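You operate a simulated robot arm through the tools that you are given. There is no shell and no other tool.

Carry out the task below with a simulated two-armed robot. There is one attempt and no reset: what you move stays moved.

Task
Prime the pump into its drip cup, then give the flask of yellow water two 10 ml doses.
Fine: one press to prime; flask on the round mat; park the nozzle arm after. Set down upright: what you pick out. Where these are worked on the way, their far stop is far enough and under half their travel is too little: nozzle arm.

The check looks at the end state, three seconds after you hand in, the way a careful person would. Anything else that was tipped, shoved, dropped, spilled or broken makes it a failure.

Robot
Two 7-joint arms with two-finger parallel grippers on one trunk that stands fixed in place. Base frame: the origin is at the foot of the trunk, x ahead of it, y to its left, z up. Readings come in m, rad, newtons and seconds.
The left shoulder is at [0.064, 0.182, 1.137], the right one opposite. With the tool pointing down near the work surface each hand reaches from about 0.28 to 0.74 m from the base axis, measured 20 degrees to its own side. Payload 3.91 kg a hand.
Tool frame (each hand has its own): the origin (TCP) lies between the finger pads and is the grasp point; the fingertips stand 0.03 m ahead of it; z points along the fingers, y is the line along which they close. The gripper opens to 0.11 m. The fingers are 0.02 m wide and 0.01 m thick; the gripper's body (0.048 by 0.112 m) begins 0.055 m behind the TCP.
Orientation is that of the tool frame in the base frame, as a unit quaternion [x, y, z, w]. With the fingers straight down and closing along the base's y, the tool's x points along the base's -x, its y along +y and its z along -z.

Tools
- The arms move only by the tool nudge_tool. It takes "left_plan", "right_plan" or both (then of equal length, played together; a hand with none holds still); each is a list of rows, each an object of numbers (a shift or turn left out is 0, a gripper value left out holds the last): "fingers": the finger opening in m, from 0 to 0.11; "x", "y", "z": the shift along the tool's x, y, z in m; "ax", "ay", "az": the turn, a rotation vector about the tool's x, y, z in rad. In form: [{"fingers": .., "x": .., "y": .., "z": .., "ax": .., "ay": .., "az": ..}, ...]. A call has 1 to 20 rows; each row is the pose to reach, as a shift and turn from the pose commanded when the call began, along the tool's axes at that moment. A row lasts 0.2 s, in which the tool goes at most 0.05 m and 0.15 rad; a call with a longer step from one row to the next is refused whole, and so is a gripper value outside its range. Where a pose cannot be reached the arm comes as near as it can. A force on the tool above 40 N (or 10 N above the force at the start of the call, whichever is more), or a blocked arm, ends the call early, and 0.2 s more pass. Each finger travels about 0.072 m/s and halts on what it meets, pressing with about 40 N; the grip force reading is that of the motor and also rises with nothing between the fingers. The clock runs only during rows and for 0.2 s after the last one: add rows that repeat a pose to give the fingers time. The reply holds the time, the measured pose of the TCP, the force on the tool along the base axes, the opening and the grip force, in the units named above and with some noise, with the torque about the TCP (base axes, N m) and any sound that the robot's microphone picked up.
- Cameras (640 x 400 px; columns grow to the right, rows downward): "scene" is now at [0.1815, 0.0628, 1.3475]; the picture's right is [0.67, -0.74, 0.00], its down [-0.28, -0.25, -0.93] and it looks along [0.68, 0.62, -0.38] (base axes); focal length 214 px, centre (320, 200). "left" rides on the left gripper at [0.072, -0.017, -0.103] in its tool frame; the picture's right is [0.23, 0.97, 0.00], its down [-0.76, 0.18, -0.62] and it looks along [-0.61, 0.14, 0.78] (tool axes); focal length 222 px, centre (320, 200). "right" rides on the right gripper at [0.073, 0.017, -0.103] in its tool frame; the picture's right is [-0.23, 0.97, 0.00], its down [-0.76, -0.18, -0.62] and it looks along [-0.61, -0.14, 0.78] (tool axes); focal length 222 px, centre (320, 200). There is no depth. A picture from a camera that has moved, and an enlarged one, comes with that camera's place and axes in the base frame and with its lens.
- camera(camera): a new picture of that camera. The clock stands still meanwhile.
- lift_body(by): slides the trunk up (or, below 0, down) by that many m; the arms and the scene camera ride with it, the base frame stays. It gives what a move gives, with no picture.
- turn_head(pan, tilt): turns the head with the scene camera to pan (to the left, within 1.396 rad either way) and tilt (down, from -0.506 to 1.204), counted from straight ahead of the robot. It gives what a move gives.
- close_up(camera, box): a new picture of the part [left, top, right, bottom] of that camera's present view, enlarged. The clock stands still meanwhile.
- finish_job(): hands the job in; it is judged then, once.

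Nothing tells you positions but the pictures and the camera data. Unless the task says otherwise, let go and move clear before handing in.

The tools are called as name(argument=value, ...) on one line, values as JSON. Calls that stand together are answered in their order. nudge_tool: Moves the arms, as the interface text tells. Its arguments: {"type":"object","properties":{"left_plan":{"type":"array","items":{"type":"object","properties":{"fingers":{"type":"number"},"x":{"type":"number"},"y":{"type":"number"},"z":{"type":"number"},"ax":{"type":"number"},"ay":{"type":"number"},"az":{"type":"number"}}}},"right_plan":{"type":"array","items":{"type":"object","properties":{"fingers":{"type":"number"},"x":{"type":"number"},"y":{"type":"number"},"z":{"type":"number"},"ax":{"type":"number"},"ay":{"type":"number"},"az":{"type":"number"}}}}},"required":[]} The other tools are called the same way: lift_body (by) slides the trunk up or down; turn_head (pan, tilt) turns the head that bears the scene camera; camera (camera) takes a picture; close_up (camera, box) takes an enlarged picture of a part of a camera's view; finish_job () hands the job in.

At the start:

```text
t: 0.0
left_tcp_pos: [0.2678, 0.3392, 1.2837]
left_tool_rot: [0.0, 1.0, 0.001, 0.0]
left_wrist_force: [0.1, 0.4, -0.3]
left_wrist_torque: [0.0, 0.02, -0.02]
left_opening: 0.11
left_finger_force: 0.0
right_tcp_pos: [0.4272, 0.0561, 1.2182]
right_tool_rot: [-0.001, 1.0, 0.0, 0.0]
right_wrist_force: [-0.5, 0.4, 0.6]
right_wrist_torque: [0.01, 0.01, 0.0]
right_opening: 0.11
right_finger_force: 0.0
trunk travel left (down, up): [-0.4, 0.114]
head pan, tilt: [0.74, 0.386]
```

scene: 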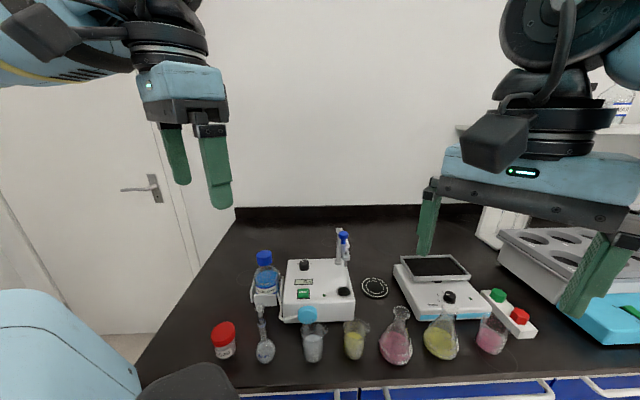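
right: 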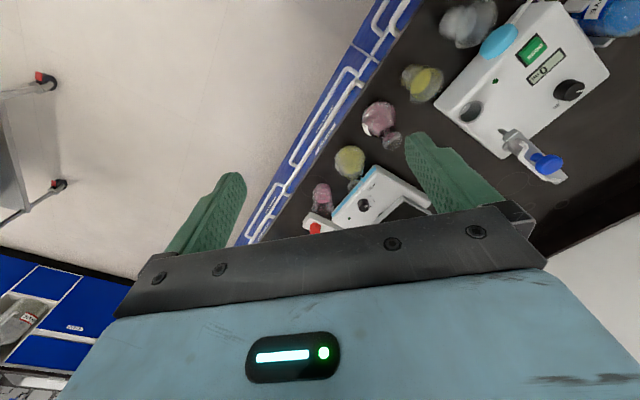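
left: 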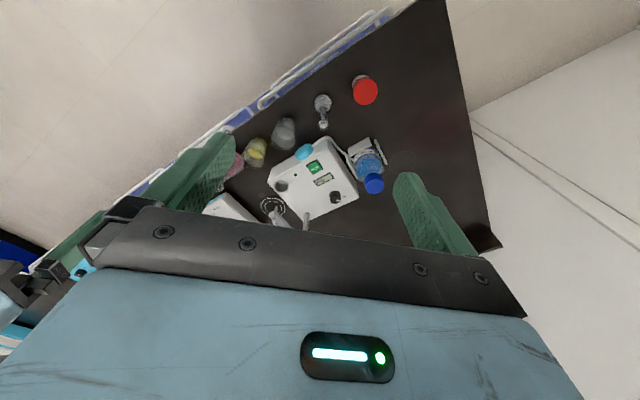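

I see a bench with a pump unit (white box with a nozzle arm and blue cap), a reagent bottle, a round mat, a hotplate/balance, and several vessels in front. I'll take closer looks before moving anything.

close_up(camera="scene", box=[230, 210, 410, 370])

close_up(camera="scene", box=[340, 240, 560, 380])

close_up(camera="left", box=[200, 60, 420, 250])

close_up(camera="right", box=[290, 0, 640, 240])

```text
2.50 times, centred on (320, 290) of scene
camera zoom: at [0.1815, 0.0628, 1.3475], right [0.67, -0.74, 0.0], down [-0.28, -0.25, -0.93], along [0.68, 0.62, -0.38], focal length 536 px, centre (320, -25)
```

zoom: 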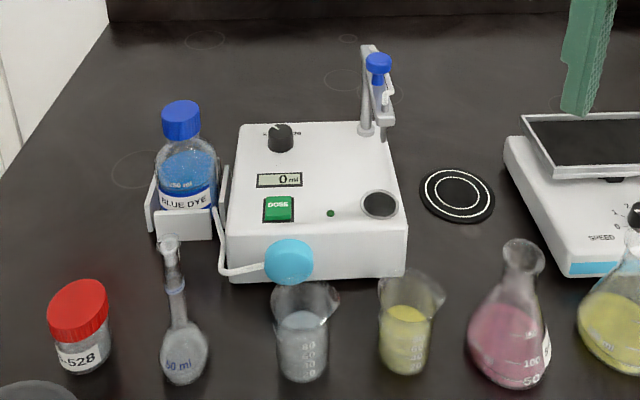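

```text
2.86 times, centred on (450, 310) of scene
camera zoom: at [0.1815, 0.0628, 1.3475], right [0.67, -0.74, 0.0], down [-0.28, -0.25, -0.93], along [0.68, 0.62, -0.38], focal length 613 px, centre (-51, -114)
```

zoom: 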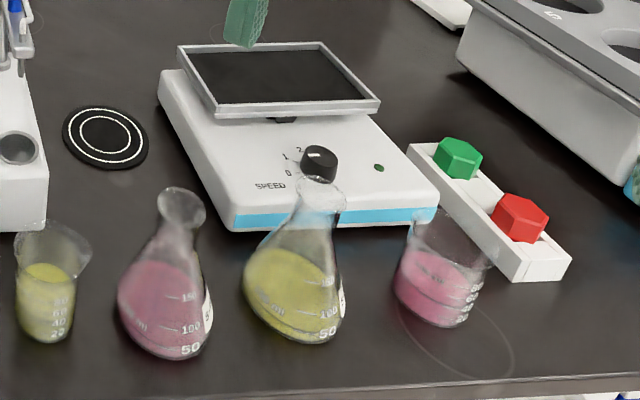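

```text
2.11 times, centred on (310, 155) of left
camera zoom: at [0.1948, 0.322, 1.3884], right [-0.23, 0.97, 0.0], down [0.76, 0.18, 0.62], along [0.61, 0.14, -0.78], focal length 468 px, centre (341, 295)
```

zoom: 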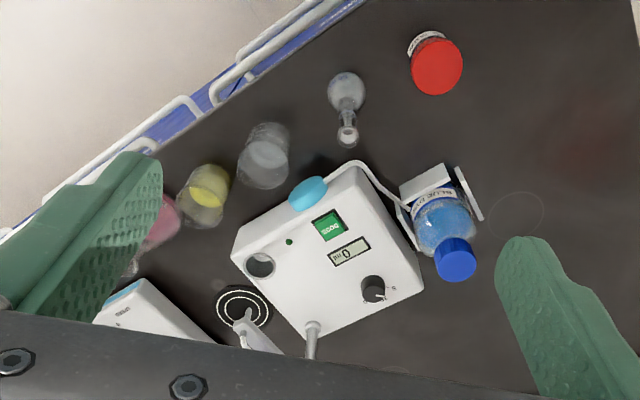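

```text
1.67 times, centred on (465, 120) of right
camera zoom: at [0.3562, 0.0743, 1.3217], right [0.23, 0.97, 0.0], down [0.76, -0.18, 0.62], along [0.61, -0.14, -0.78], focal length 370 px, centre (78, 333)
```

zoom: 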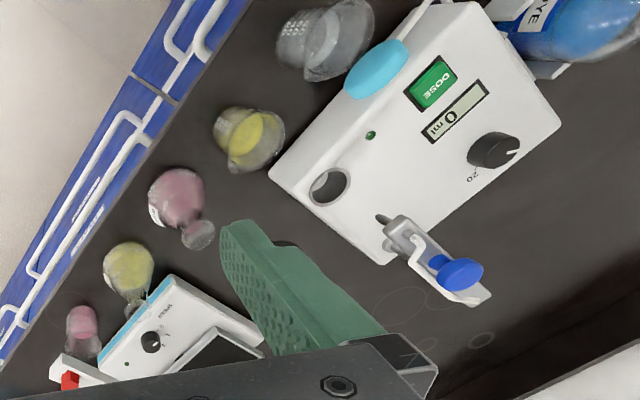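

The bench top looks to be at about z 0.84, with the pump box top at about 0.93. The nozzle arm's post is near (0.61, 0.38), the drip cup near (0.53, 0.30), the round mat near (0.68, 0.28) and the yellow Erlenmeyer near (0.61, 0.08). I'll bring the left camera closer to read the dial and see where the nozzle points.

nudge_tool(left_plan=[{"x": -0.03, "z": 0.02}, {"x": -0.06, "z": 0.04}, {"x": -0.08, "z": 0.05}])

close_up(camera="left", box=[220, 80, 440, 260])

camera(camera="left")

close_up(camera="scene", box=[280, 220, 380, 310])

```text
t: 0.8
left_tcp_pos: [0.3483, 0.3405, 1.232]
left_tool_rot: [0.0, 1.0, 0.0, 0.0]
left_wrist_force: [0.5, -0.6, 0.4]
left_wrist_torque: [-0.04, 0.02, 0.01]
left_opening: 0.1101
left_finger_force: 0.0
right_tcp_pos: [0.4291, 0.0557, 1.2171]
right_tool_rot: [0.0, 1.0, 0.0, -0.001]
right_wrist_force: [-0.6, -0.1, 0.6]
right_wrist_torque: [0.02, 0.0, 0.01]
right_opening: 0.11
right_finger_force: 0.0
trunk travel left (down, up): [-0.4, 0.114]
head pan, tilt: [0.74, 0.386]
```

```text
2.22 times, centred on (330, 170) of left
camera zoom: at [0.2759, 0.3225, 1.3364], right [-0.23, 0.97, 0.0], down [0.76, 0.18, 0.62], along [0.61, 0.14, -0.78], focal length 494 px, centre (298, 267)
```

zoom: 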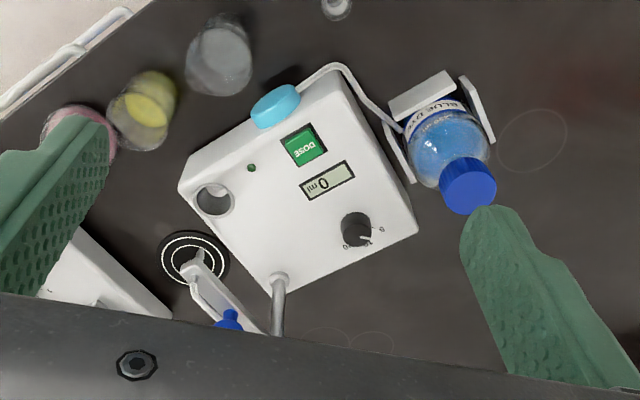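

```text
taken
camera left: at [0.2759, 0.3225, 1.3364], right [-0.23, 0.97, 0.0], down [0.76, 0.18, 0.62], along [0.61, 0.14, -0.78], focal length 222 px, centre (320, 200)
```

left: 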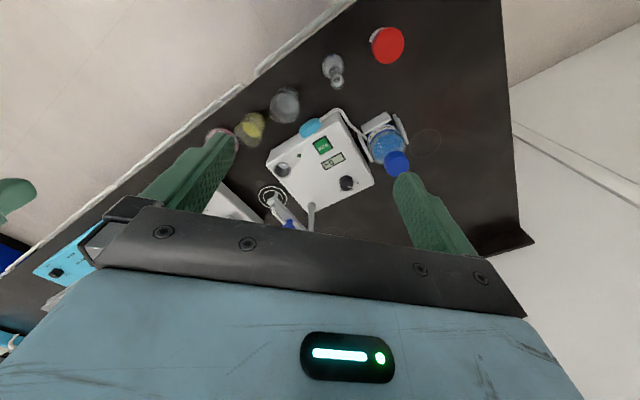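

```text
4.44 times, centred on (330, 265) of scene
camera zoom: at [0.1823, 0.0629, 1.3474], right [0.67, -0.74, 0.0], down [-0.28, -0.25, -0.93], along [0.68, 0.62, -0.38], focal length 953 px, centre (276, -89)
```

zoom: 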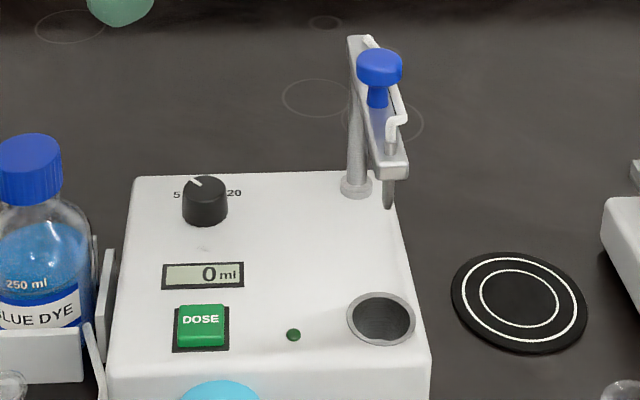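

The nozzle arm is over the drip cup now, and that looks like its parked position. The dial has marks from 5 to 20, so I need a sharper view of the dial and of the area around the flask.

close_up(camera="left", box=[315, 145, 385, 205])

close_up(camera="scene", box=[285, 250, 345, 290])

close_up(camera="right", box=[280, 90, 440, 240])

close_up(camera="right", box=[440, 20, 640, 190])

```text
6.67 times, centred on (350, 175) of left
camera zoom: at [0.2759, 0.3225, 1.3364], right [-0.23, 0.97, 0.0], down [0.76, 0.18, 0.62], along [0.61, 0.14, -0.78], focal length 1481 px, centre (120, 367)
```

zoom: 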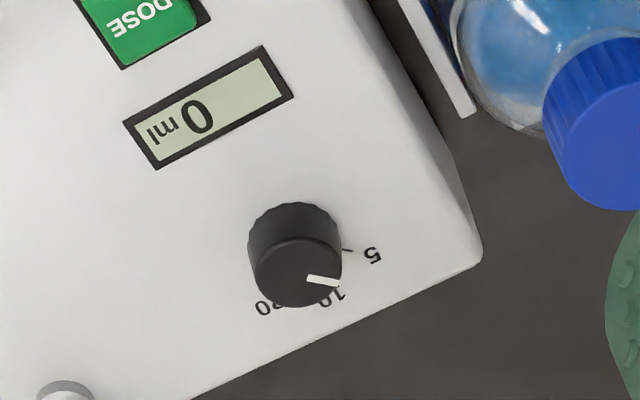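

```text
10.00 times, centred on (315, 270) of scene
camera zoom: at [0.1823, 0.0629, 1.3474], right [0.67, -0.74, 0.0], down [-0.28, -0.25, -0.93], along [0.68, 0.62, -0.38], focal length 2145 px, centre (370, -500)
```

zoom: 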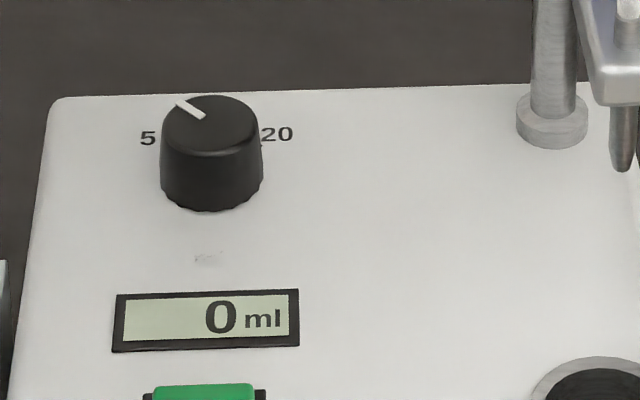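

```text
2.67 times, centred on (360, 165) of right
camera zoom: at [0.357, 0.0743, 1.3215], right [0.23, 0.97, 0.0], down [0.76, -0.18, 0.62], along [0.61, -0.14, -0.78], focal length 592 px, centre (213, 293)
```

zoom: 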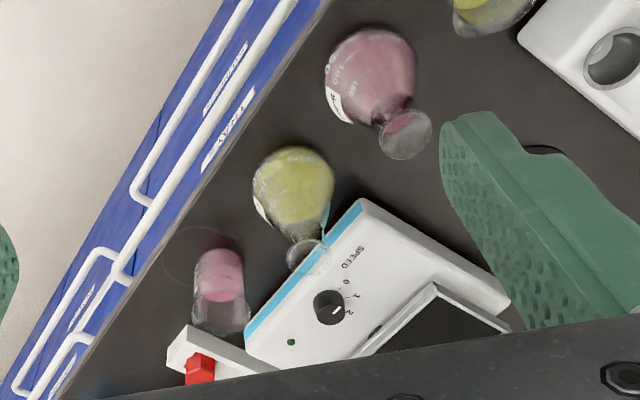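

```text
2.35 times, centred on (540, 105) of right
camera zoom: at [0.357, 0.0743, 1.3215], right [0.23, 0.97, 0.0], down [0.76, -0.18, 0.62], along [0.61, -0.14, -0.78], focal length 523 px, centre (-198, 424)
```

zoom: 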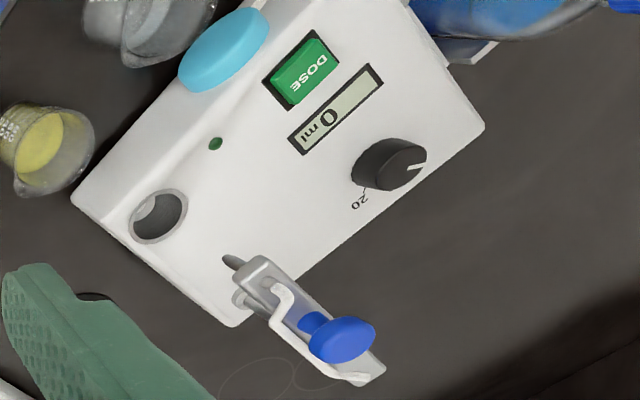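

The dial has 5, 10 and 20 around its back edge, and the pointer is at 5, so it needs about a 45° clockwise turn to reach 10. I put the dial top at about (0.523, 0.436, 0.952), and I'll bring the left hand above it with the fingers part closed.

nudge_tool(left_plan=[{"x": -0.035, "y": 0.019, "z": 0.02, "az": 0.05, "fingers": 0.06}, {"x": -0.07, "y": 0.038, "z": 0.04, "az": 0.1}, {"x": -0.105, "y": 0.057, "z": 0.06, "az": 0.15}, {"x": -0.14, "y": 0.076, "z": 0.08, "az": 0.2}, {"x": -0.175, "y": 0.0955, "z": 0.1, "az": 0.2}, {"x": -0.175, "y": 0.0955, "z": 0.1, "az": 0.2}])

camera(camera="left")

camera(camera="scene")

```text
t: 2.2
left_tcp_pos: [0.5226, 0.4342, 1.1369]
left_tool_rot: [0.1, 0.995, 0.0, 0.0]
left_wrist_force: [-0.5, -0.1, 0.3]
left_wrist_torque: [0.01, -0.02, 0.0]
left_opening: 0.0599
left_finger_force: 0.0
right_tcp_pos: [0.4273, 0.0557, 1.2171]
right_tool_rot: [0.0, 1.0, 0.0, 0.0]
right_wrist_force: [-0.7, 0.1, 0.2]
right_wrist_torque: [0.0, -0.03, 0.02]
right_opening: 0.1099
right_finger_force: 0.0
trunk travel left (down, up): [-0.4, 0.114]
head pan, tilt: [0.74, 0.386]
```

```text
taken
camera left: at [0.4468, 0.4315, 1.2425], right [-0.03, 1.0, 0.0], down [0.78, 0.02, 0.63], along [0.62, 0.02, -0.78], focal length 222 px, centre (320, 200)
```

left: 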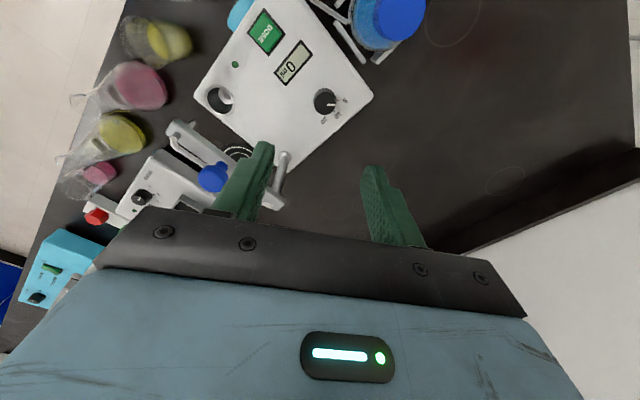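

```text
taken
camera scene: at [0.1801, 0.0618, 1.3478], right [0.67, -0.74, 0.0], down [-0.28, -0.25, -0.93], along [0.69, 0.63, -0.37], focal length 214 px, centre (320, 200)
```

scene: 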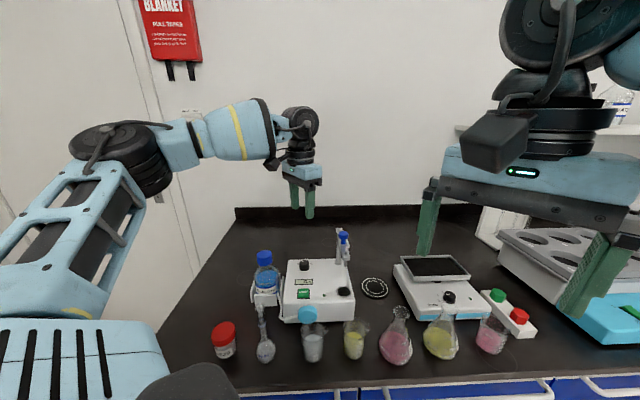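

The left hand is above the dial, and I need an enlarged view to refine the dial position and read its labels.

close_up(camera="left", box=[280, 60, 380, 140])

close_up(camera="left", box=[140, 60, 320, 220])

```text
5.00 times, centred on (330, 100) of left
camera zoom: at [0.4468, 0.4315, 1.2425], right [-0.03, 1.0, 0.0], down [0.78, 0.02, 0.63], along [0.62, 0.02, -0.78], focal length 1111 px, centre (270, 700)
```

zoom: 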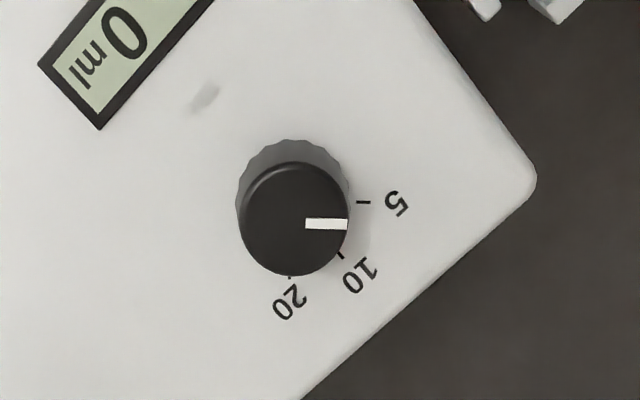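

```text
2.50 times, centred on (230, 140) of left
camera zoom: at [0.4468, 0.4315, 1.2425], right [-0.03, 1.0, 0.0], down [0.78, 0.02, 0.63], along [0.62, 0.02, -0.78], focal length 555 px, centre (545, 350)
```

zoom: 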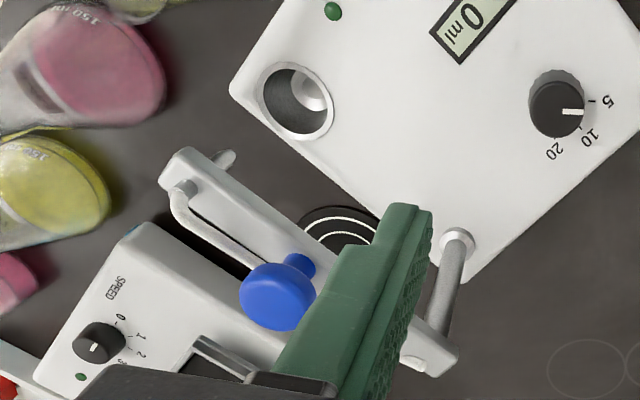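

The pointer is confirmed at 5, with 10 about 45° clockwise. I'll descend part way over the dial, centred, and check the alignment.

nudge_tool(left_plan=[{"x": -0.0022, "y": 0.004, "z": 0.04}, {"x": -0.0022, "y": 0.004, "z": 0.08}, {"x": -0.0022, "y": 0.004, "z": 0.12}, {"x": -0.0022, "y": 0.004, "z": 0.12}])

camera(camera="left")

close_up(camera="scene", box=[230, 180, 390, 310])

```text
t: 3.2
left_tcp_pos: [0.5263, 0.4385, 1.0143]
left_tool_rot: [0.099, 0.995, 0.0, 0.0]
left_wrist_force: [-0.1, 0.9, 0.6]
left_wrist_torque: [0.03, -0.02, 0.0]
left_opening: 0.06
left_finger_force: 0.0
right_tcp_pos: [0.4263, 0.0567, 1.2181]
right_tool_rot: [0.0, 1.0, 0.0, 0.001]
right_wrist_force: [-0.1, 0.2, -0.3]
right_wrist_torque: [0.0, 0.01, -0.01]
right_opening: 0.1101
right_finger_force: 0.1
trunk travel left (down, up): [-0.4, 0.114]
head pan, tilt: [0.74, 0.386]
```

```text
taken
camera left: at [0.4516, 0.4369, 1.1185], right [-0.03, 1.0, 0.0], down [0.78, 0.02, 0.62], along [0.62, 0.02, -0.78], focal length 222 px, centre (320, 200)
```

left: 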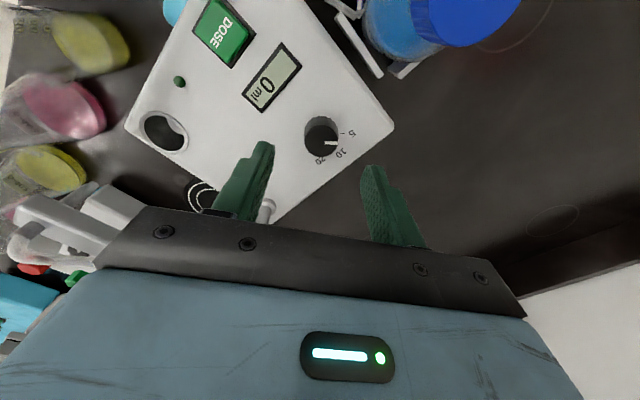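

```text
3.08 times, centred on (310, 245) of scene
camera zoom: at [0.181, 0.0624, 1.3477], right [0.67, -0.74, 0.0], down [-0.28, -0.25, -0.93], along [0.68, 0.62, -0.37], focal length 660 px, centre (351, 62)
```

zoom: 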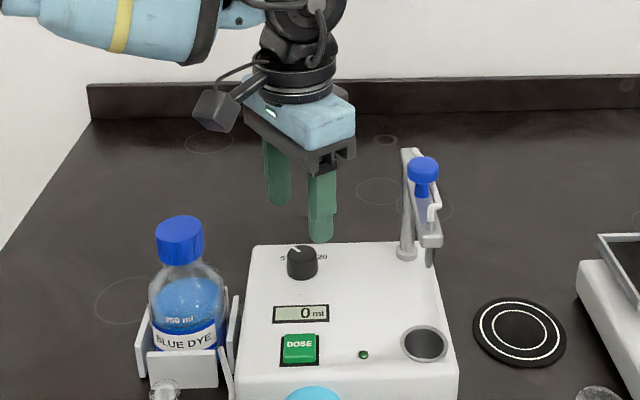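

The alignment is good. I'll lower the hand around the dial, close the fingers, and stop to check.

nudge_tool(left_plan=[{"z": 0.022}, {"z": 0.044}, {"z": 0.044}, {"z": 0.044, "fingers": 0.02}, {"z": 0.044, "fingers": 0.02}, {"z": 0.044, "fingers": 0.02}])

camera(camera="left")

close_up(camera="scene", box=[250, 200, 370, 300])

```text
t: 4.6
left_tcp_pos: [0.5252, 0.4415, 0.9704]
left_tool_rot: [0.1, 0.995, 0.0, 0.0]
left_wrist_force: [2.1, 10.1, 4.2]
left_wrist_torque: [0.54, 0.15, 0.03]
left_opening: 0.0277
left_finger_force: 45.7
right_tcp_pos: [0.4286, 0.0574, 1.218]
right_tool_rot: [0.0, 1.0, -0.002, 0.0]
right_wrist_force: [0.8, -0.2, -0.6]
right_wrist_torque: [0.01, -0.01, 0.03]
right_opening: 0.1103
right_finger_force: 0.0
trunk travel left (down, up): [-0.4, 0.114]
head pan, tilt: [0.74, 0.386]
```

```text
taken
camera left: at [0.4505, 0.4383, 1.0749], right [-0.03, 1.0, 0.0], down [0.78, 0.02, 0.62], along [0.62, 0.02, -0.78], focal length 222 px, centre (320, 200)
```

left: 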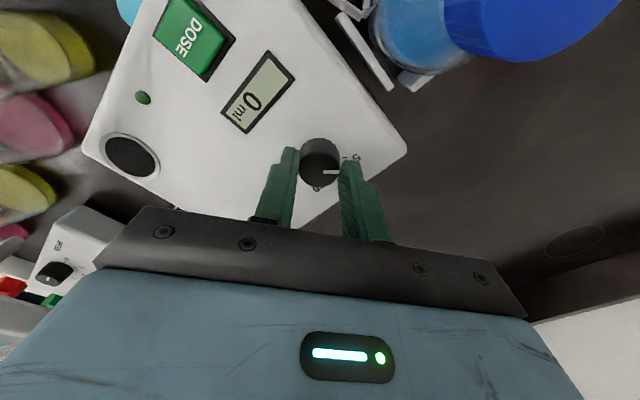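

```text
4.00 times, centred on (310, 250) of scene
camera zoom: at [0.1816, 0.0639, 1.3475], right [0.67, -0.74, 0.0], down [-0.28, -0.25, -0.93], along [0.68, 0.62, -0.38], focal length 858 px, centre (360, 0)
```

zoom: 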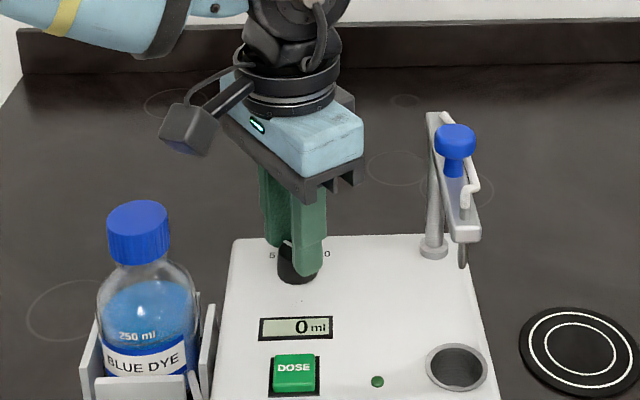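

The dial is gripped with a small sideways offset. I'll ease that offset and turn the dial about 45° clockwise towards 10.

nudge_tool(left_plan=[{"y": 0.0025}, {"y": 0.0025, "az": 0.13}, {"y": 0.0025, "az": 0.26}, {"y": 0.0025, "az": 0.39}, {"y": 0.0025, "az": 0.52}, {"y": 0.0025, "az": 0.65}, {"y": 0.0025, "az": 0.78}, {"y": 0.0025, "az": 0.78}])

camera(camera="left")

close_up(camera="scene", box=[280, 240, 340, 290])

```text
t: 5.1
left_tcp_pos: [0.5249, 0.4402, 0.97]
left_tool_rot: [0.117, 0.993, 0.002, -0.003]
left_wrist_force: [-8.9, 7.2, 6.1]
left_wrist_torque: [-0.25, -0.8, 0.04]
left_opening: 0.0273
left_finger_force: 45.3
left hand out of reach, approached as far as the arm can: row 2
right_tcp_pos: [0.426, 0.0567, 1.2182]
right_tool_rot: [0.0, 1.0, 0.0, 0.001]
right_wrist_force: [0.0, 0.2, 0.1]
right_wrist_torque: [0.02, 0.0, -0.01]
right_opening: 0.1101
right_finger_force: 0.0
trunk travel left (down, up): [-0.4, 0.114]
head pan, tilt: [0.74, 0.386]
stopped in row 2 (left hand): the force on the tool passed its limit at 49 N (the readings are from after the stop); the commanded pose is now the measured one
```

```text
taken
camera left: at [0.4514, 0.4405, 1.0754], right [0.01, 1.0, 0.01], down [0.79, -0.01, 0.62], along [0.62, 0.0, -0.79], focal length 222 px, centre (320, 200)
```

left: 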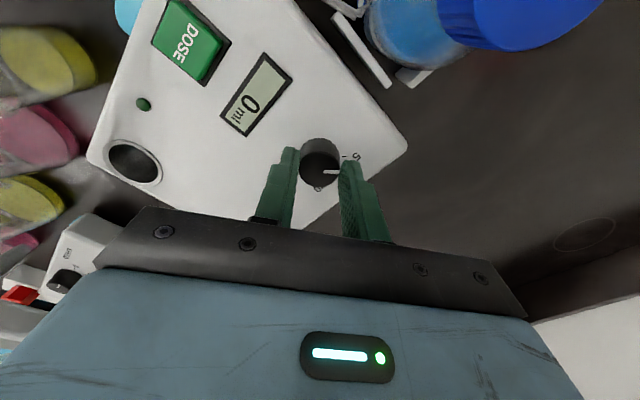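

```text
8.00 times, centred on (310, 265) of scene
camera zoom: at [0.18, 0.0627, 1.3477], right [0.67, -0.74, 0.0], down [-0.28, -0.25, -0.93], along [0.68, 0.62, -0.37], focal length 1716 px, centre (400, -320)
```

zoom: 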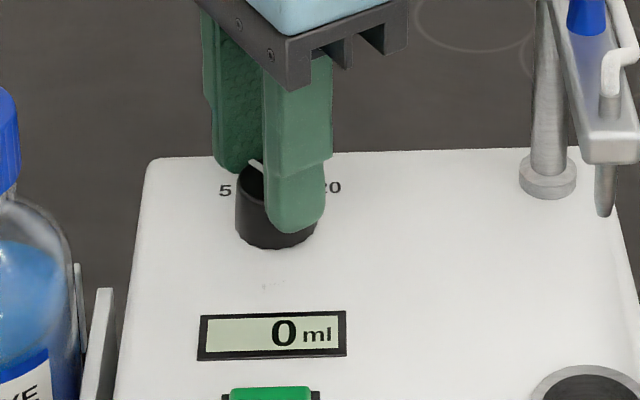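

The wrist can't turn further clockwise from here, and the dial is still at 5. I'll release, rise, wind the wrist counterclockwise, and grip again so the turn has room.

nudge_tool(left_plan=[{"fingers": 0.06}, {"fingers": 0.06}, {"fingers": 0.06}, {"z": -0.04}, {"z": -0.07}, {"z": -0.07, "az": -0.14}, {"z": -0.07, "az": -0.28}, {"z": -0.07, "az": -0.42}, {"z": -0.07, "az": -0.56}, {"z": -0.07, "az": -0.7}, {"z": -0.07, "az": -0.84}, {"z": -0.07, "az": -0.84}])

camera(camera="left")

close_up(camera="scene", box=[250, 200, 370, 300])

```text
t: 7.7
left_tcp_pos: [0.527, 0.4402, 1.0383]
left_tool_rot: [-0.298, 0.954, 0.002, -0.003]
left_wrist_force: [-0.3, 0.6, 0.9]
left_wrist_torque: [0.0, 0.02, 0.0]
left_opening: 0.0598
left_finger_force: 0.1
right_tcp_pos: [0.4271, 0.0568, 1.217]
right_tool_rot: [0.0, 1.0, 0.0, -0.001]
right_wrist_force: [-1.0, -0.9, -0.6]
right_wrist_torque: [0.03, 0.04, -0.01]
right_opening: 0.11
right_finger_force: 0.0
trunk travel left (down, up): [-0.4, 0.114]
head pan, tilt: [0.74, 0.386]
```

```text
taken
camera left: at [0.4775, 0.3844, 1.1442], right [-0.74, 0.67, 0.01], down [0.53, 0.58, 0.62], along [0.41, 0.46, -0.78], focal length 222 px, centre (320, 200)
```

left: 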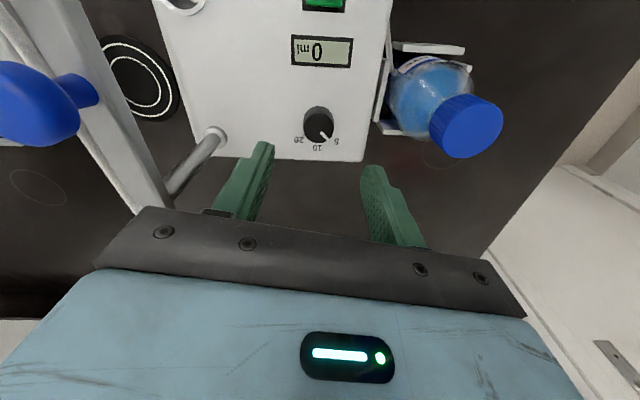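

```text
4.00 times, centred on (310, 250) of scene
camera zoom: at [0.1815, 0.063, 1.3475], right [0.67, -0.74, 0.0], down [-0.28, -0.25, -0.93], along [0.68, 0.62, -0.38], focal length 858 px, centre (360, 0)
```

zoom: 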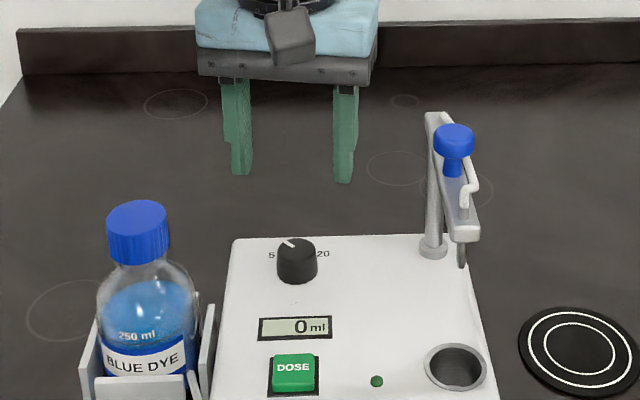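

close_up(camera="left", box=[280, 85, 360, 165])

```text
5.00 times, centred on (320, 125) of left
camera zoom: at [0.4775, 0.3844, 1.1442], right [-0.74, 0.67, 0.01], down [0.53, 0.58, 0.62], along [0.41, 0.46, -0.78], focal length 1111 px, centre (320, 575)
```

zoom: 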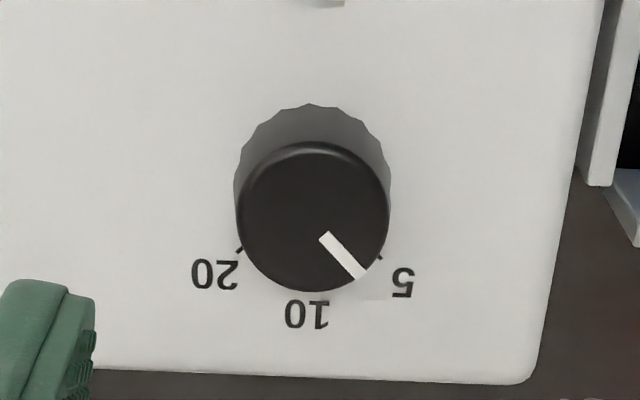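

The view is square to the box now, and the 10 mark is exactly 45° from the pointer. I'll lower the hand, grip the dial and turn it 45° clockwise.

nudge_tool(left_plan=[{"z": 0.03}, {"z": 0.055}, {"z": 0.069}, {"z": 0.069, "fingers": 0.02}, {"z": 0.069}, {"z": 0.069}])

close_up(camera="left", box=[240, 100, 400, 220])

```text
t: 9.1
left_tcp_pos: [0.5286, 0.4412, 0.971]
left_tool_rot: [-0.296, 0.955, 0.002, -0.002]
left_wrist_force: [5.3, -7.5, -4.3]
left_wrist_torque: [0.11, -0.73, -0.07]
left_opening: 0.0276
left_finger_force: 45.7
right_tcp_pos: [0.4289, 0.0565, 1.2184]
right_tool_rot: [0.0, 1.0, 0.0, 0.0]
right_wrist_force: [0.3, -0.1, -0.1]
right_wrist_torque: [0.02, -0.01, -0.04]
right_opening: 0.1098
right_finger_force: 0.0
trunk travel left (down, up): [-0.4, 0.114]
head pan, tilt: [0.74, 0.386]
```

```text
3.33 times, centred on (320, 160) of left
camera zoom: at [0.4786, 0.3846, 1.0754], right [-0.74, 0.67, 0.01], down [0.53, 0.58, 0.62], along [0.42, 0.46, -0.78], focal length 740 px, centre (320, 333)
```

zoom: 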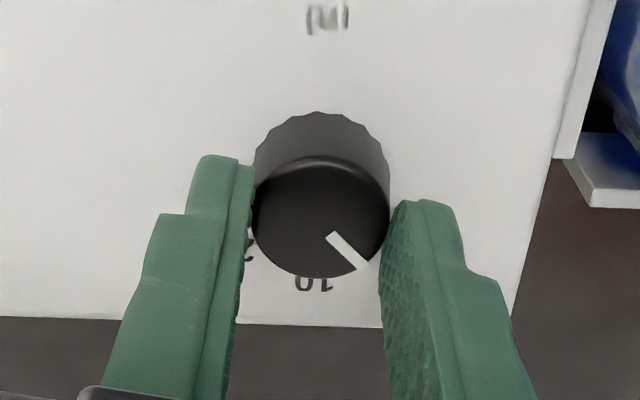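

nudge_tool(left_plan=[{"y": -0.0015}, {"y": -0.0015, "az": 0.1}, {"y": -0.0015, "az": 0.2}, {"y": -0.0015, "az": 0.3}, {"y": -0.0015, "az": 0.4}, {"y": -0.0015, "az": 0.5}, {"y": -0.0015, "az": 0.6}, {"y": -0.0015, "az": 0.7}, {"y": -0.0015, "az": 0.785}, {"y": -0.0015, "az": 0.785}])

close_up(camera="left", box=[240, 100, 400, 220])

close_up(camera="scene", box=[250, 200, 370, 300])

```text
t: 11.3
left_tcp_pos: [0.5285, 0.4401, 0.9703]
left_tool_rot: [0.091, 0.996, 0.002, 0.0]
left_wrist_force: [13.7, 14.2, 14.4]
left_wrist_torque: [0.36, -1.0, -0.01]
left_opening: 0.0275
left_finger_force: 44.9
right_tcp_pos: [0.4295, 0.0574, 1.2171]
right_tool_rot: [0.0, 1.0, -0.001, 0.0]
right_wrist_force: [0.1, 0.0, 1.1]
right_wrist_torque: [-0.03, -0.02, 0.0]
right_opening: 0.1099
right_finger_force: 0.1
trunk travel left (down, up): [-0.4, 0.114]
head pan, tilt: [0.74, 0.386]
```

```text
3.33 times, centred on (320, 160) of left
camera zoom: at [0.4538, 0.436, 1.0754], right [-0.05, 1.0, 0.0], down [0.78, 0.03, 0.62], along [0.62, 0.03, -0.78], focal length 740 px, centre (320, 333)
```

zoom: 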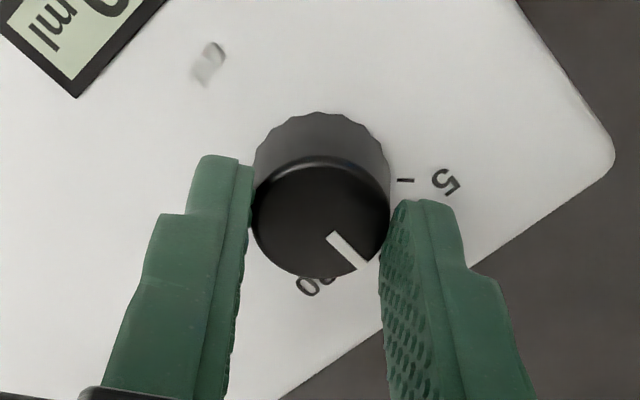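

```text
4.00 times, centred on (310, 250) of scene
camera zoom: at [0.182, 0.0639, 1.3474], right [0.67, -0.74, 0.0], down [-0.28, -0.25, -0.93], along [0.68, 0.62, -0.38], focal length 858 px, centre (360, 0)
```

zoom: 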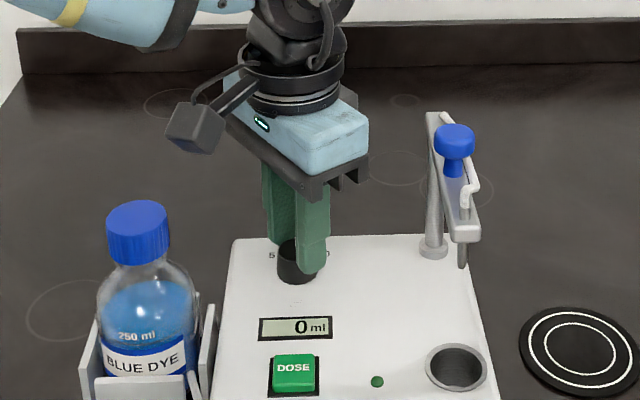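

The dial turned with the hand. I'll release it, rise and check where the pointer sits.

nudge_tool(left_plan=[{"fingers": 0.06}, {"fingers": 0.06}, {"fingers": 0.06}, {"z": -0.04}, {"z": -0.08}, {"z": -0.1}, {"z": -0.1, "az": -0.14}, {"z": -0.1, "az": -0.28}, {"z": -0.1, "az": -0.42}, {"z": -0.1, "az": -0.56}, {"z": -0.1, "az": -0.7}, {"z": -0.1, "az": -0.785}, {"z": -0.1, "az": -0.785}])

camera(camera="left")

close_up(camera="left", box=[280, 65, 360, 145])

close_up(camera="scene", box=[280, 240, 340, 290])

```text
t: 14.1
left_tcp_pos: [0.5271, 0.4394, 1.0719]
left_tool_rot: [-0.298, 0.954, 0.003, -0.003]
left_wrist_force: [0.9, -0.6, 0.3]
left_wrist_torque: [-0.03, 0.02, 0.02]
left_opening: 0.0602
left_finger_force: 0.0
right_tcp_pos: [0.4277, 0.0575, 1.2179]
right_tool_rot: [0.0, 1.0, 0.0, 0.001]
right_wrist_force: [0.5, -0.2, 0.1]
right_wrist_torque: [0.01, -0.01, 0.02]
right_opening: 0.11
right_finger_force: 0.1
trunk travel left (down, up): [-0.4, 0.114]
head pan, tilt: [0.74, 0.386]
```

```text
taken
camera left: at [0.478, 0.3831, 1.1755], right [-0.74, 0.67, 0.01], down [0.53, 0.58, 0.62], along [0.41, 0.46, -0.78], focal length 222 px, centre (320, 200)
```

left: 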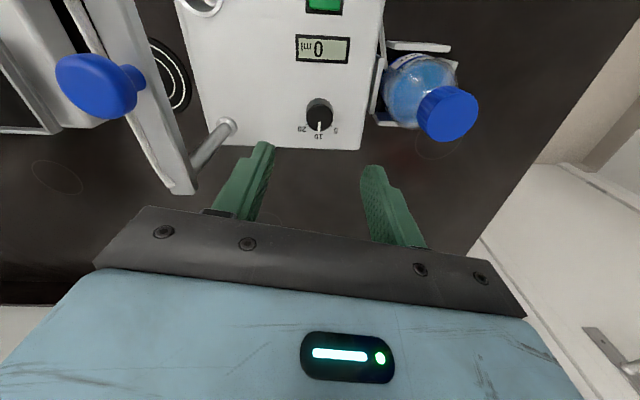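

```text
5.00 times, centred on (320, 105) of left
camera zoom: at [0.478, 0.3831, 1.1755], right [-0.74, 0.67, 0.01], down [0.53, 0.58, 0.62], along [0.41, 0.46, -0.78], focal length 1111 px, centre (320, 675)
```

zoom: 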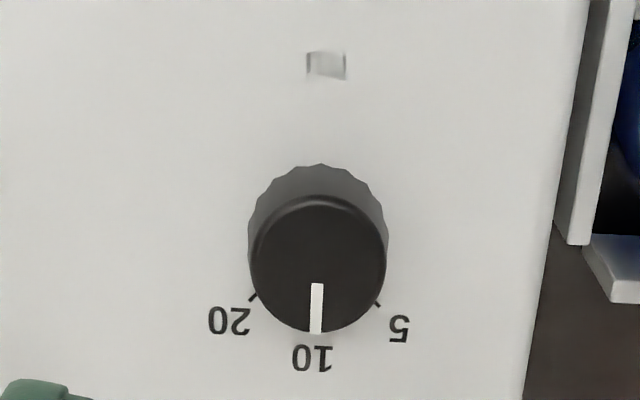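

```text
8.00 times, centred on (310, 265) of scene
camera zoom: at [0.1815, 0.0629, 1.3475], right [0.67, -0.74, 0.0], down [-0.28, -0.25, -0.93], along [0.68, 0.62, -0.38], focal length 1716 px, centre (400, -320)
```

zoom: 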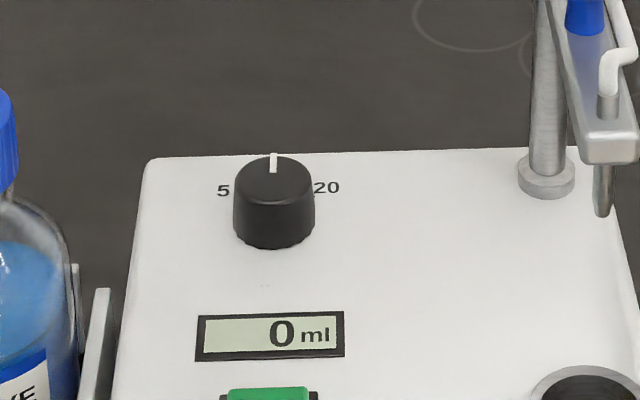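

The dial reads 10. Next I'll close the fingers and move above the DOSE button near (0.454, 0.366).

nudge_tool(left_plan=[{"x": 0.03, "y": -0.006, "z": -0.015, "fingers": 0.0}, {"x": 0.07, "y": -0.012, "z": -0.015, "fingers": 0.0}, {"x": 0.1016, "y": -0.0185, "z": -0.015, "fingers": 0.0}, {"x": 0.1016, "y": -0.0185, "z": -0.015, "fingers": 0.0}])

camera(camera="left")

close_up(camera="left", box=[260, 60, 380, 160])

close_up(camera="scene", box=[250, 200, 370, 320])

```text
t: 15.1
left_tcp_pos: [0.4538, 0.3647, 1.0878]
left_tool_rot: [-0.298, 0.954, 0.003, -0.004]
left_wrist_force: [0.2, -0.3, 0.6]
left_wrist_torque: [0.03, 0.05, -0.04]
left_opening: 0.0001
left_finger_force: 37.7
right_tcp_pos: [0.4278, 0.0564, 1.2171]
right_tool_rot: [0.0, 1.0, 0.0, 0.0]
right_wrist_force: [-0.1, -0.7, 1.2]
right_wrist_torque: [0.01, -0.01, 0.01]
right_opening: 0.1101
right_finger_force: 0.0
trunk travel left (down, up): [-0.4, 0.114]
head pan, tilt: [0.74, 0.386]
```

```text
taken
camera left: at [0.405, 0.3089, 1.1917], right [-0.74, 0.67, 0.01], down [0.53, 0.58, 0.62], along [0.41, 0.46, -0.78], focal length 222 px, centre (320, 200)
```

left: 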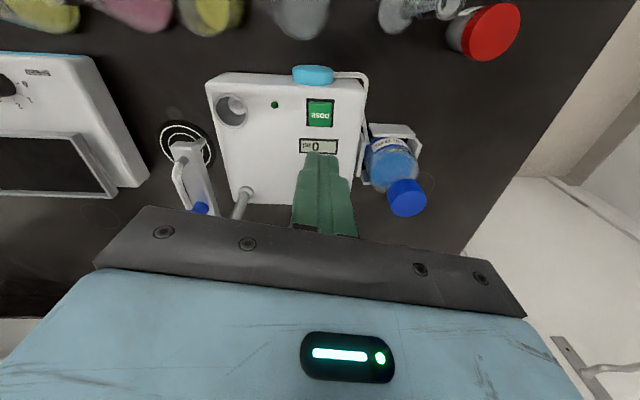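

```text
4.00 times, centred on (320, 110) of left
camera zoom: at [0.405, 0.3089, 1.1917], right [-0.74, 0.67, 0.01], down [0.53, 0.58, 0.62], along [0.41, 0.46, -0.78], focal length 888 px, centre (320, 560)
```

zoom: 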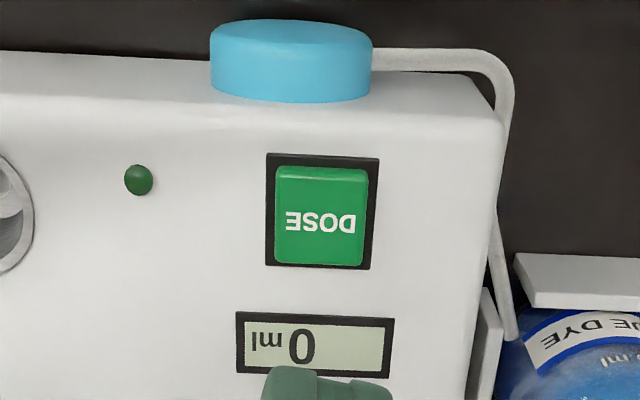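

```text
3.33 times, centred on (310, 260) of scene
camera zoom: at [0.1819, 0.0632, 1.3474], right [0.67, -0.74, 0.0], down [-0.28, -0.25, -0.93], along [0.68, 0.62, -0.38], focal length 715 px, centre (353, 0)
```

zoom: 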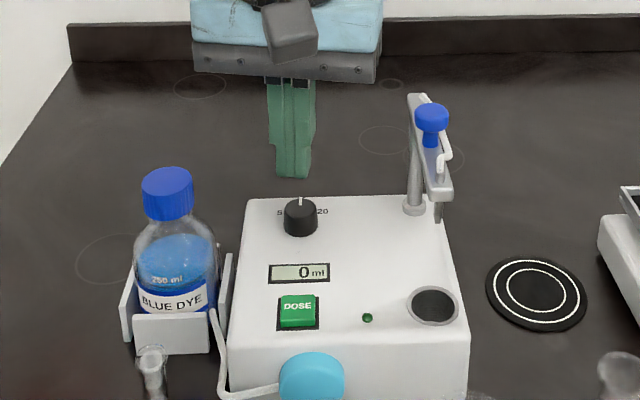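

I'm above the button with the fingers closed. I'll lower until just above it and check the alignment before pressing.

nudge_tool(left_plan=[{"x": -0.0035, "z": 0.04}, {"x": -0.0035, "z": 0.08}, {"x": -0.0035, "z": 0.108}, {"x": -0.0035, "z": 0.108}])

camera(camera="left")

close_up(camera="scene", box=[270, 230, 350, 320])

```text
t: 16.1
left_tcp_pos: [0.4573, 0.3707, 0.9786]
left_tool_rot: [-0.298, 0.955, 0.003, -0.002]
left_wrist_force: [0.2, 0.1, -0.1]
left_wrist_torque: [-0.01, -0.01, -0.01]
left_opening: 0.0
left_finger_force: 37.6
right_tcp_pos: [0.4283, 0.0561, 1.2178]
right_tool_rot: [0.0, 1.0, 0.0, 0.0]
right_wrist_force: [-0.1, -0.1, 0.3]
right_wrist_torque: [0.0, -0.02, 0.02]
right_opening: 0.1098
right_finger_force: 0.1
trunk travel left (down, up): [-0.4, 0.114]
head pan, tilt: [0.74, 0.386]
```

```text
taken
camera left: at [0.4081, 0.3135, 1.0824], right [-0.74, 0.67, 0.01], down [0.53, 0.58, 0.62], along [0.41, 0.46, -0.78], focal length 222 px, centre (320, 200)
```

left: 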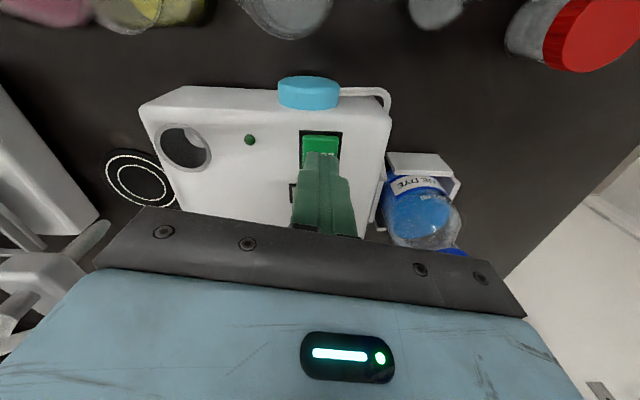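

```text
4.44 times, centred on (310, 275) of scene
camera zoom: at [0.1813, 0.0627, 1.3476], right [0.67, -0.74, 0.0], down [-0.28, -0.25, -0.93], along [0.68, 0.62, -0.38], focal length 953 px, centre (364, -133)
```

zoom: 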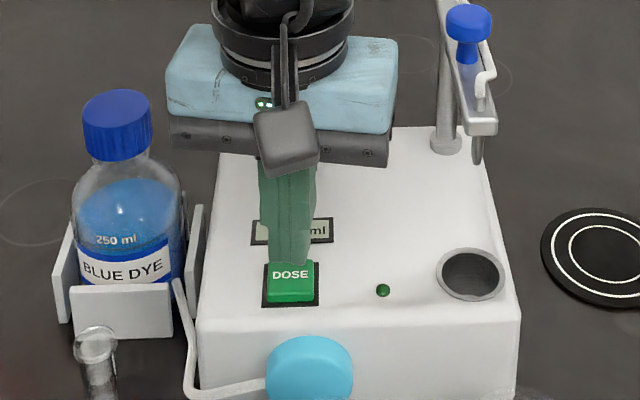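

The finger should land centred on the button. I'll lower in small steps and watch for contact.

nudge_tool(left_plan=[{"x": 0.001, "z": 0.004}, {"x": 0.001, "z": 0.008}, {"x": 0.001, "z": 0.012}])

close_up(camera="scene", box=[270, 230, 350, 320])

close_up(camera="left", box=[260, 100, 380, 200])

```text
t: 16.9
left_tcp_pos: [0.4565, 0.3678, 0.9658]
left_tool_rot: [-0.298, 0.955, 0.003, -0.002]
left_wrist_force: [-0.5, -0.2, 0.3]
left_wrist_torque: [-0.02, 0.01, -0.02]
left_opening: 0.0002
left_finger_force: 37.4
right_tcp_pos: [0.4282, 0.0563, 1.2165]
right_tool_rot: [0.0, 1.0, 0.0, 0.0]
right_wrist_force: [0.3, 0.4, -0.4]
right_wrist_torque: [0.02, -0.01, 0.0]
right_opening: 0.1101
right_finger_force: 0.1
trunk travel left (down, up): [-0.4, 0.114]
head pan, tilt: [0.74, 0.386]
```

```text
4.44 times, centred on (310, 275) of scene
camera zoom: at [0.1815, 0.0629, 1.3475], right [0.67, -0.74, 0.0], down [-0.28, -0.25, -0.93], along [0.68, 0.62, -0.38], focal length 953 px, centre (364, -133)
```

zoom: 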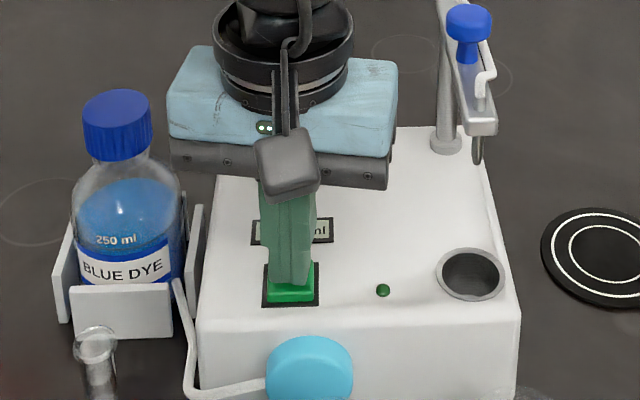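

```text
4.00 times, centred on (320, 150) of left
camera zoom: at [0.4065, 0.3121, 1.0704], right [-0.74, 0.67, 0.01], down [0.53, 0.58, 0.62], along [0.41, 0.46, -0.78], focal length 888 px, centre (320, 400)
```

zoom: 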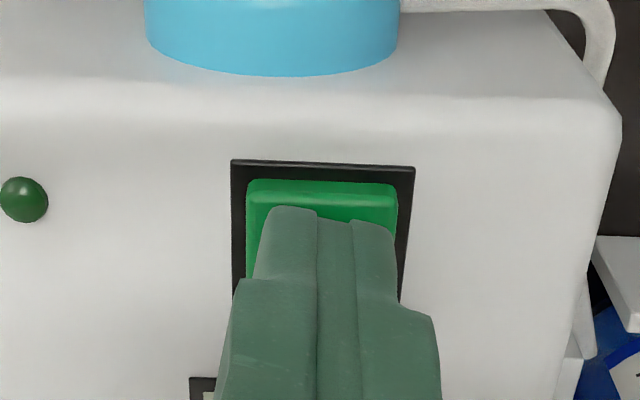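

The finger is just above the button and centred, so I'll make one press and retract.

nudge_tool(left_plan=[{"z": 0.002}, {"z": 0.004}, {"z": 0.006}, {"z": 0.008}])

close_up(camera="scene", box=[270, 220, 370, 320])

```text
t: 17.9
left_tcp_pos: [0.4565, 0.3686, 0.9584]
left_tool_rot: [-0.297, 0.955, 0.003, -0.001]
left_wrist_force: [1.4, 0.9, 4.6]
left_wrist_torque: [0.03, -0.05, -0.01]
left_opening: 0.0004
left_finger_force: 37.8
right_tcp_pos: [0.4275, 0.0561, 1.218]
right_tool_rot: [0.0, 1.0, 0.0, 0.0]
right_wrist_force: [-0.6, -0.2, 0.0]
right_wrist_torque: [-0.01, 0.01, 0.01]
right_opening: 0.11
right_finger_force: 0.1
trunk travel left (down, up): [-0.4, 0.114]
head pan, tilt: [0.74, 0.386]
heard: click
```

```text
4.00 times, centred on (320, 270) of scene
camera zoom: at [0.1813, 0.0629, 1.3476], right [0.67, -0.74, 0.0], down [-0.28, -0.25, -0.93], along [0.68, 0.62, -0.38], focal length 858 px, centre (320, -80)
```

zoom: 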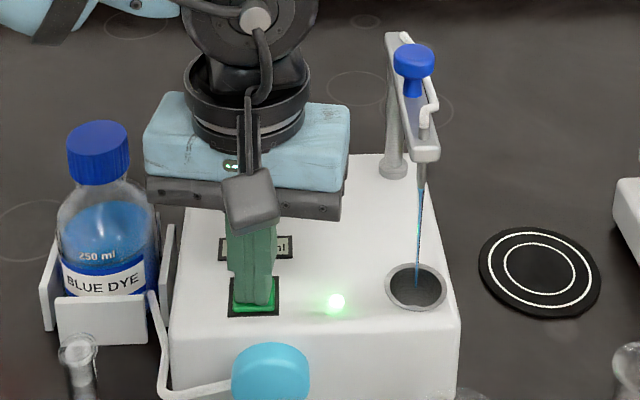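

A click was heard, the light is on, and liquid is streaming into the drip cup. I'll lift off and wait for the stream to end.

nudge_tool(left_plan=[{"z": -0.02}, {"z": -0.06}, {"z": -0.1}, {"z": -0.1}, {"z": -0.1}, {"z": -0.1}, {"z": -0.1}, {"z": -0.1}])

close_up(camera="scene", box=[270, 220, 370, 320])

```text
t: 19.7
left_tcp_pos: [0.4585, 0.3676, 1.0567]
left_tool_rot: [-0.297, 0.955, 0.003, -0.003]
left_wrist_force: [-0.2, -0.7, 0.1]
left_wrist_torque: [0.0, 0.0, 0.0]
left_opening: 0.0003
left_finger_force: 37.6
right_tcp_pos: [0.4291, 0.0558, 1.2183]
right_tool_rot: [0.0, 1.0, 0.0, 0.0]
right_wrist_force: [0.5, -0.5, 0.1]
right_wrist_torque: [-0.01, 0.01, 0.01]
right_opening: 0.1101
right_finger_force: 0.1
trunk travel left (down, up): [-0.4, 0.114]
head pan, tilt: [0.74, 0.386]
```

```text
4.00 times, centred on (320, 270) of scene
camera zoom: at [0.1815, 0.0629, 1.3475], right [0.67, -0.74, 0.0], down [-0.28, -0.25, -0.93], along [0.68, 0.62, -0.38], focal length 858 px, centre (320, -80)
```

zoom: 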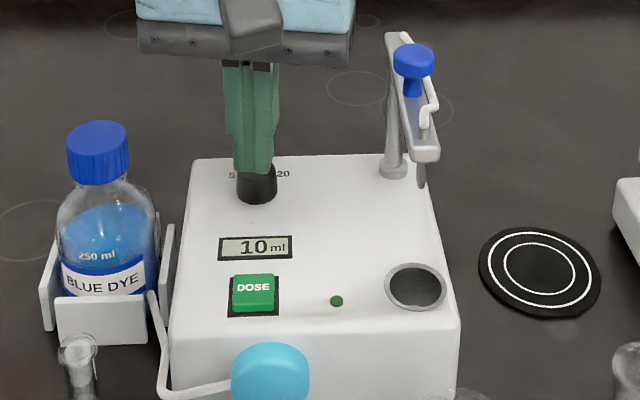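

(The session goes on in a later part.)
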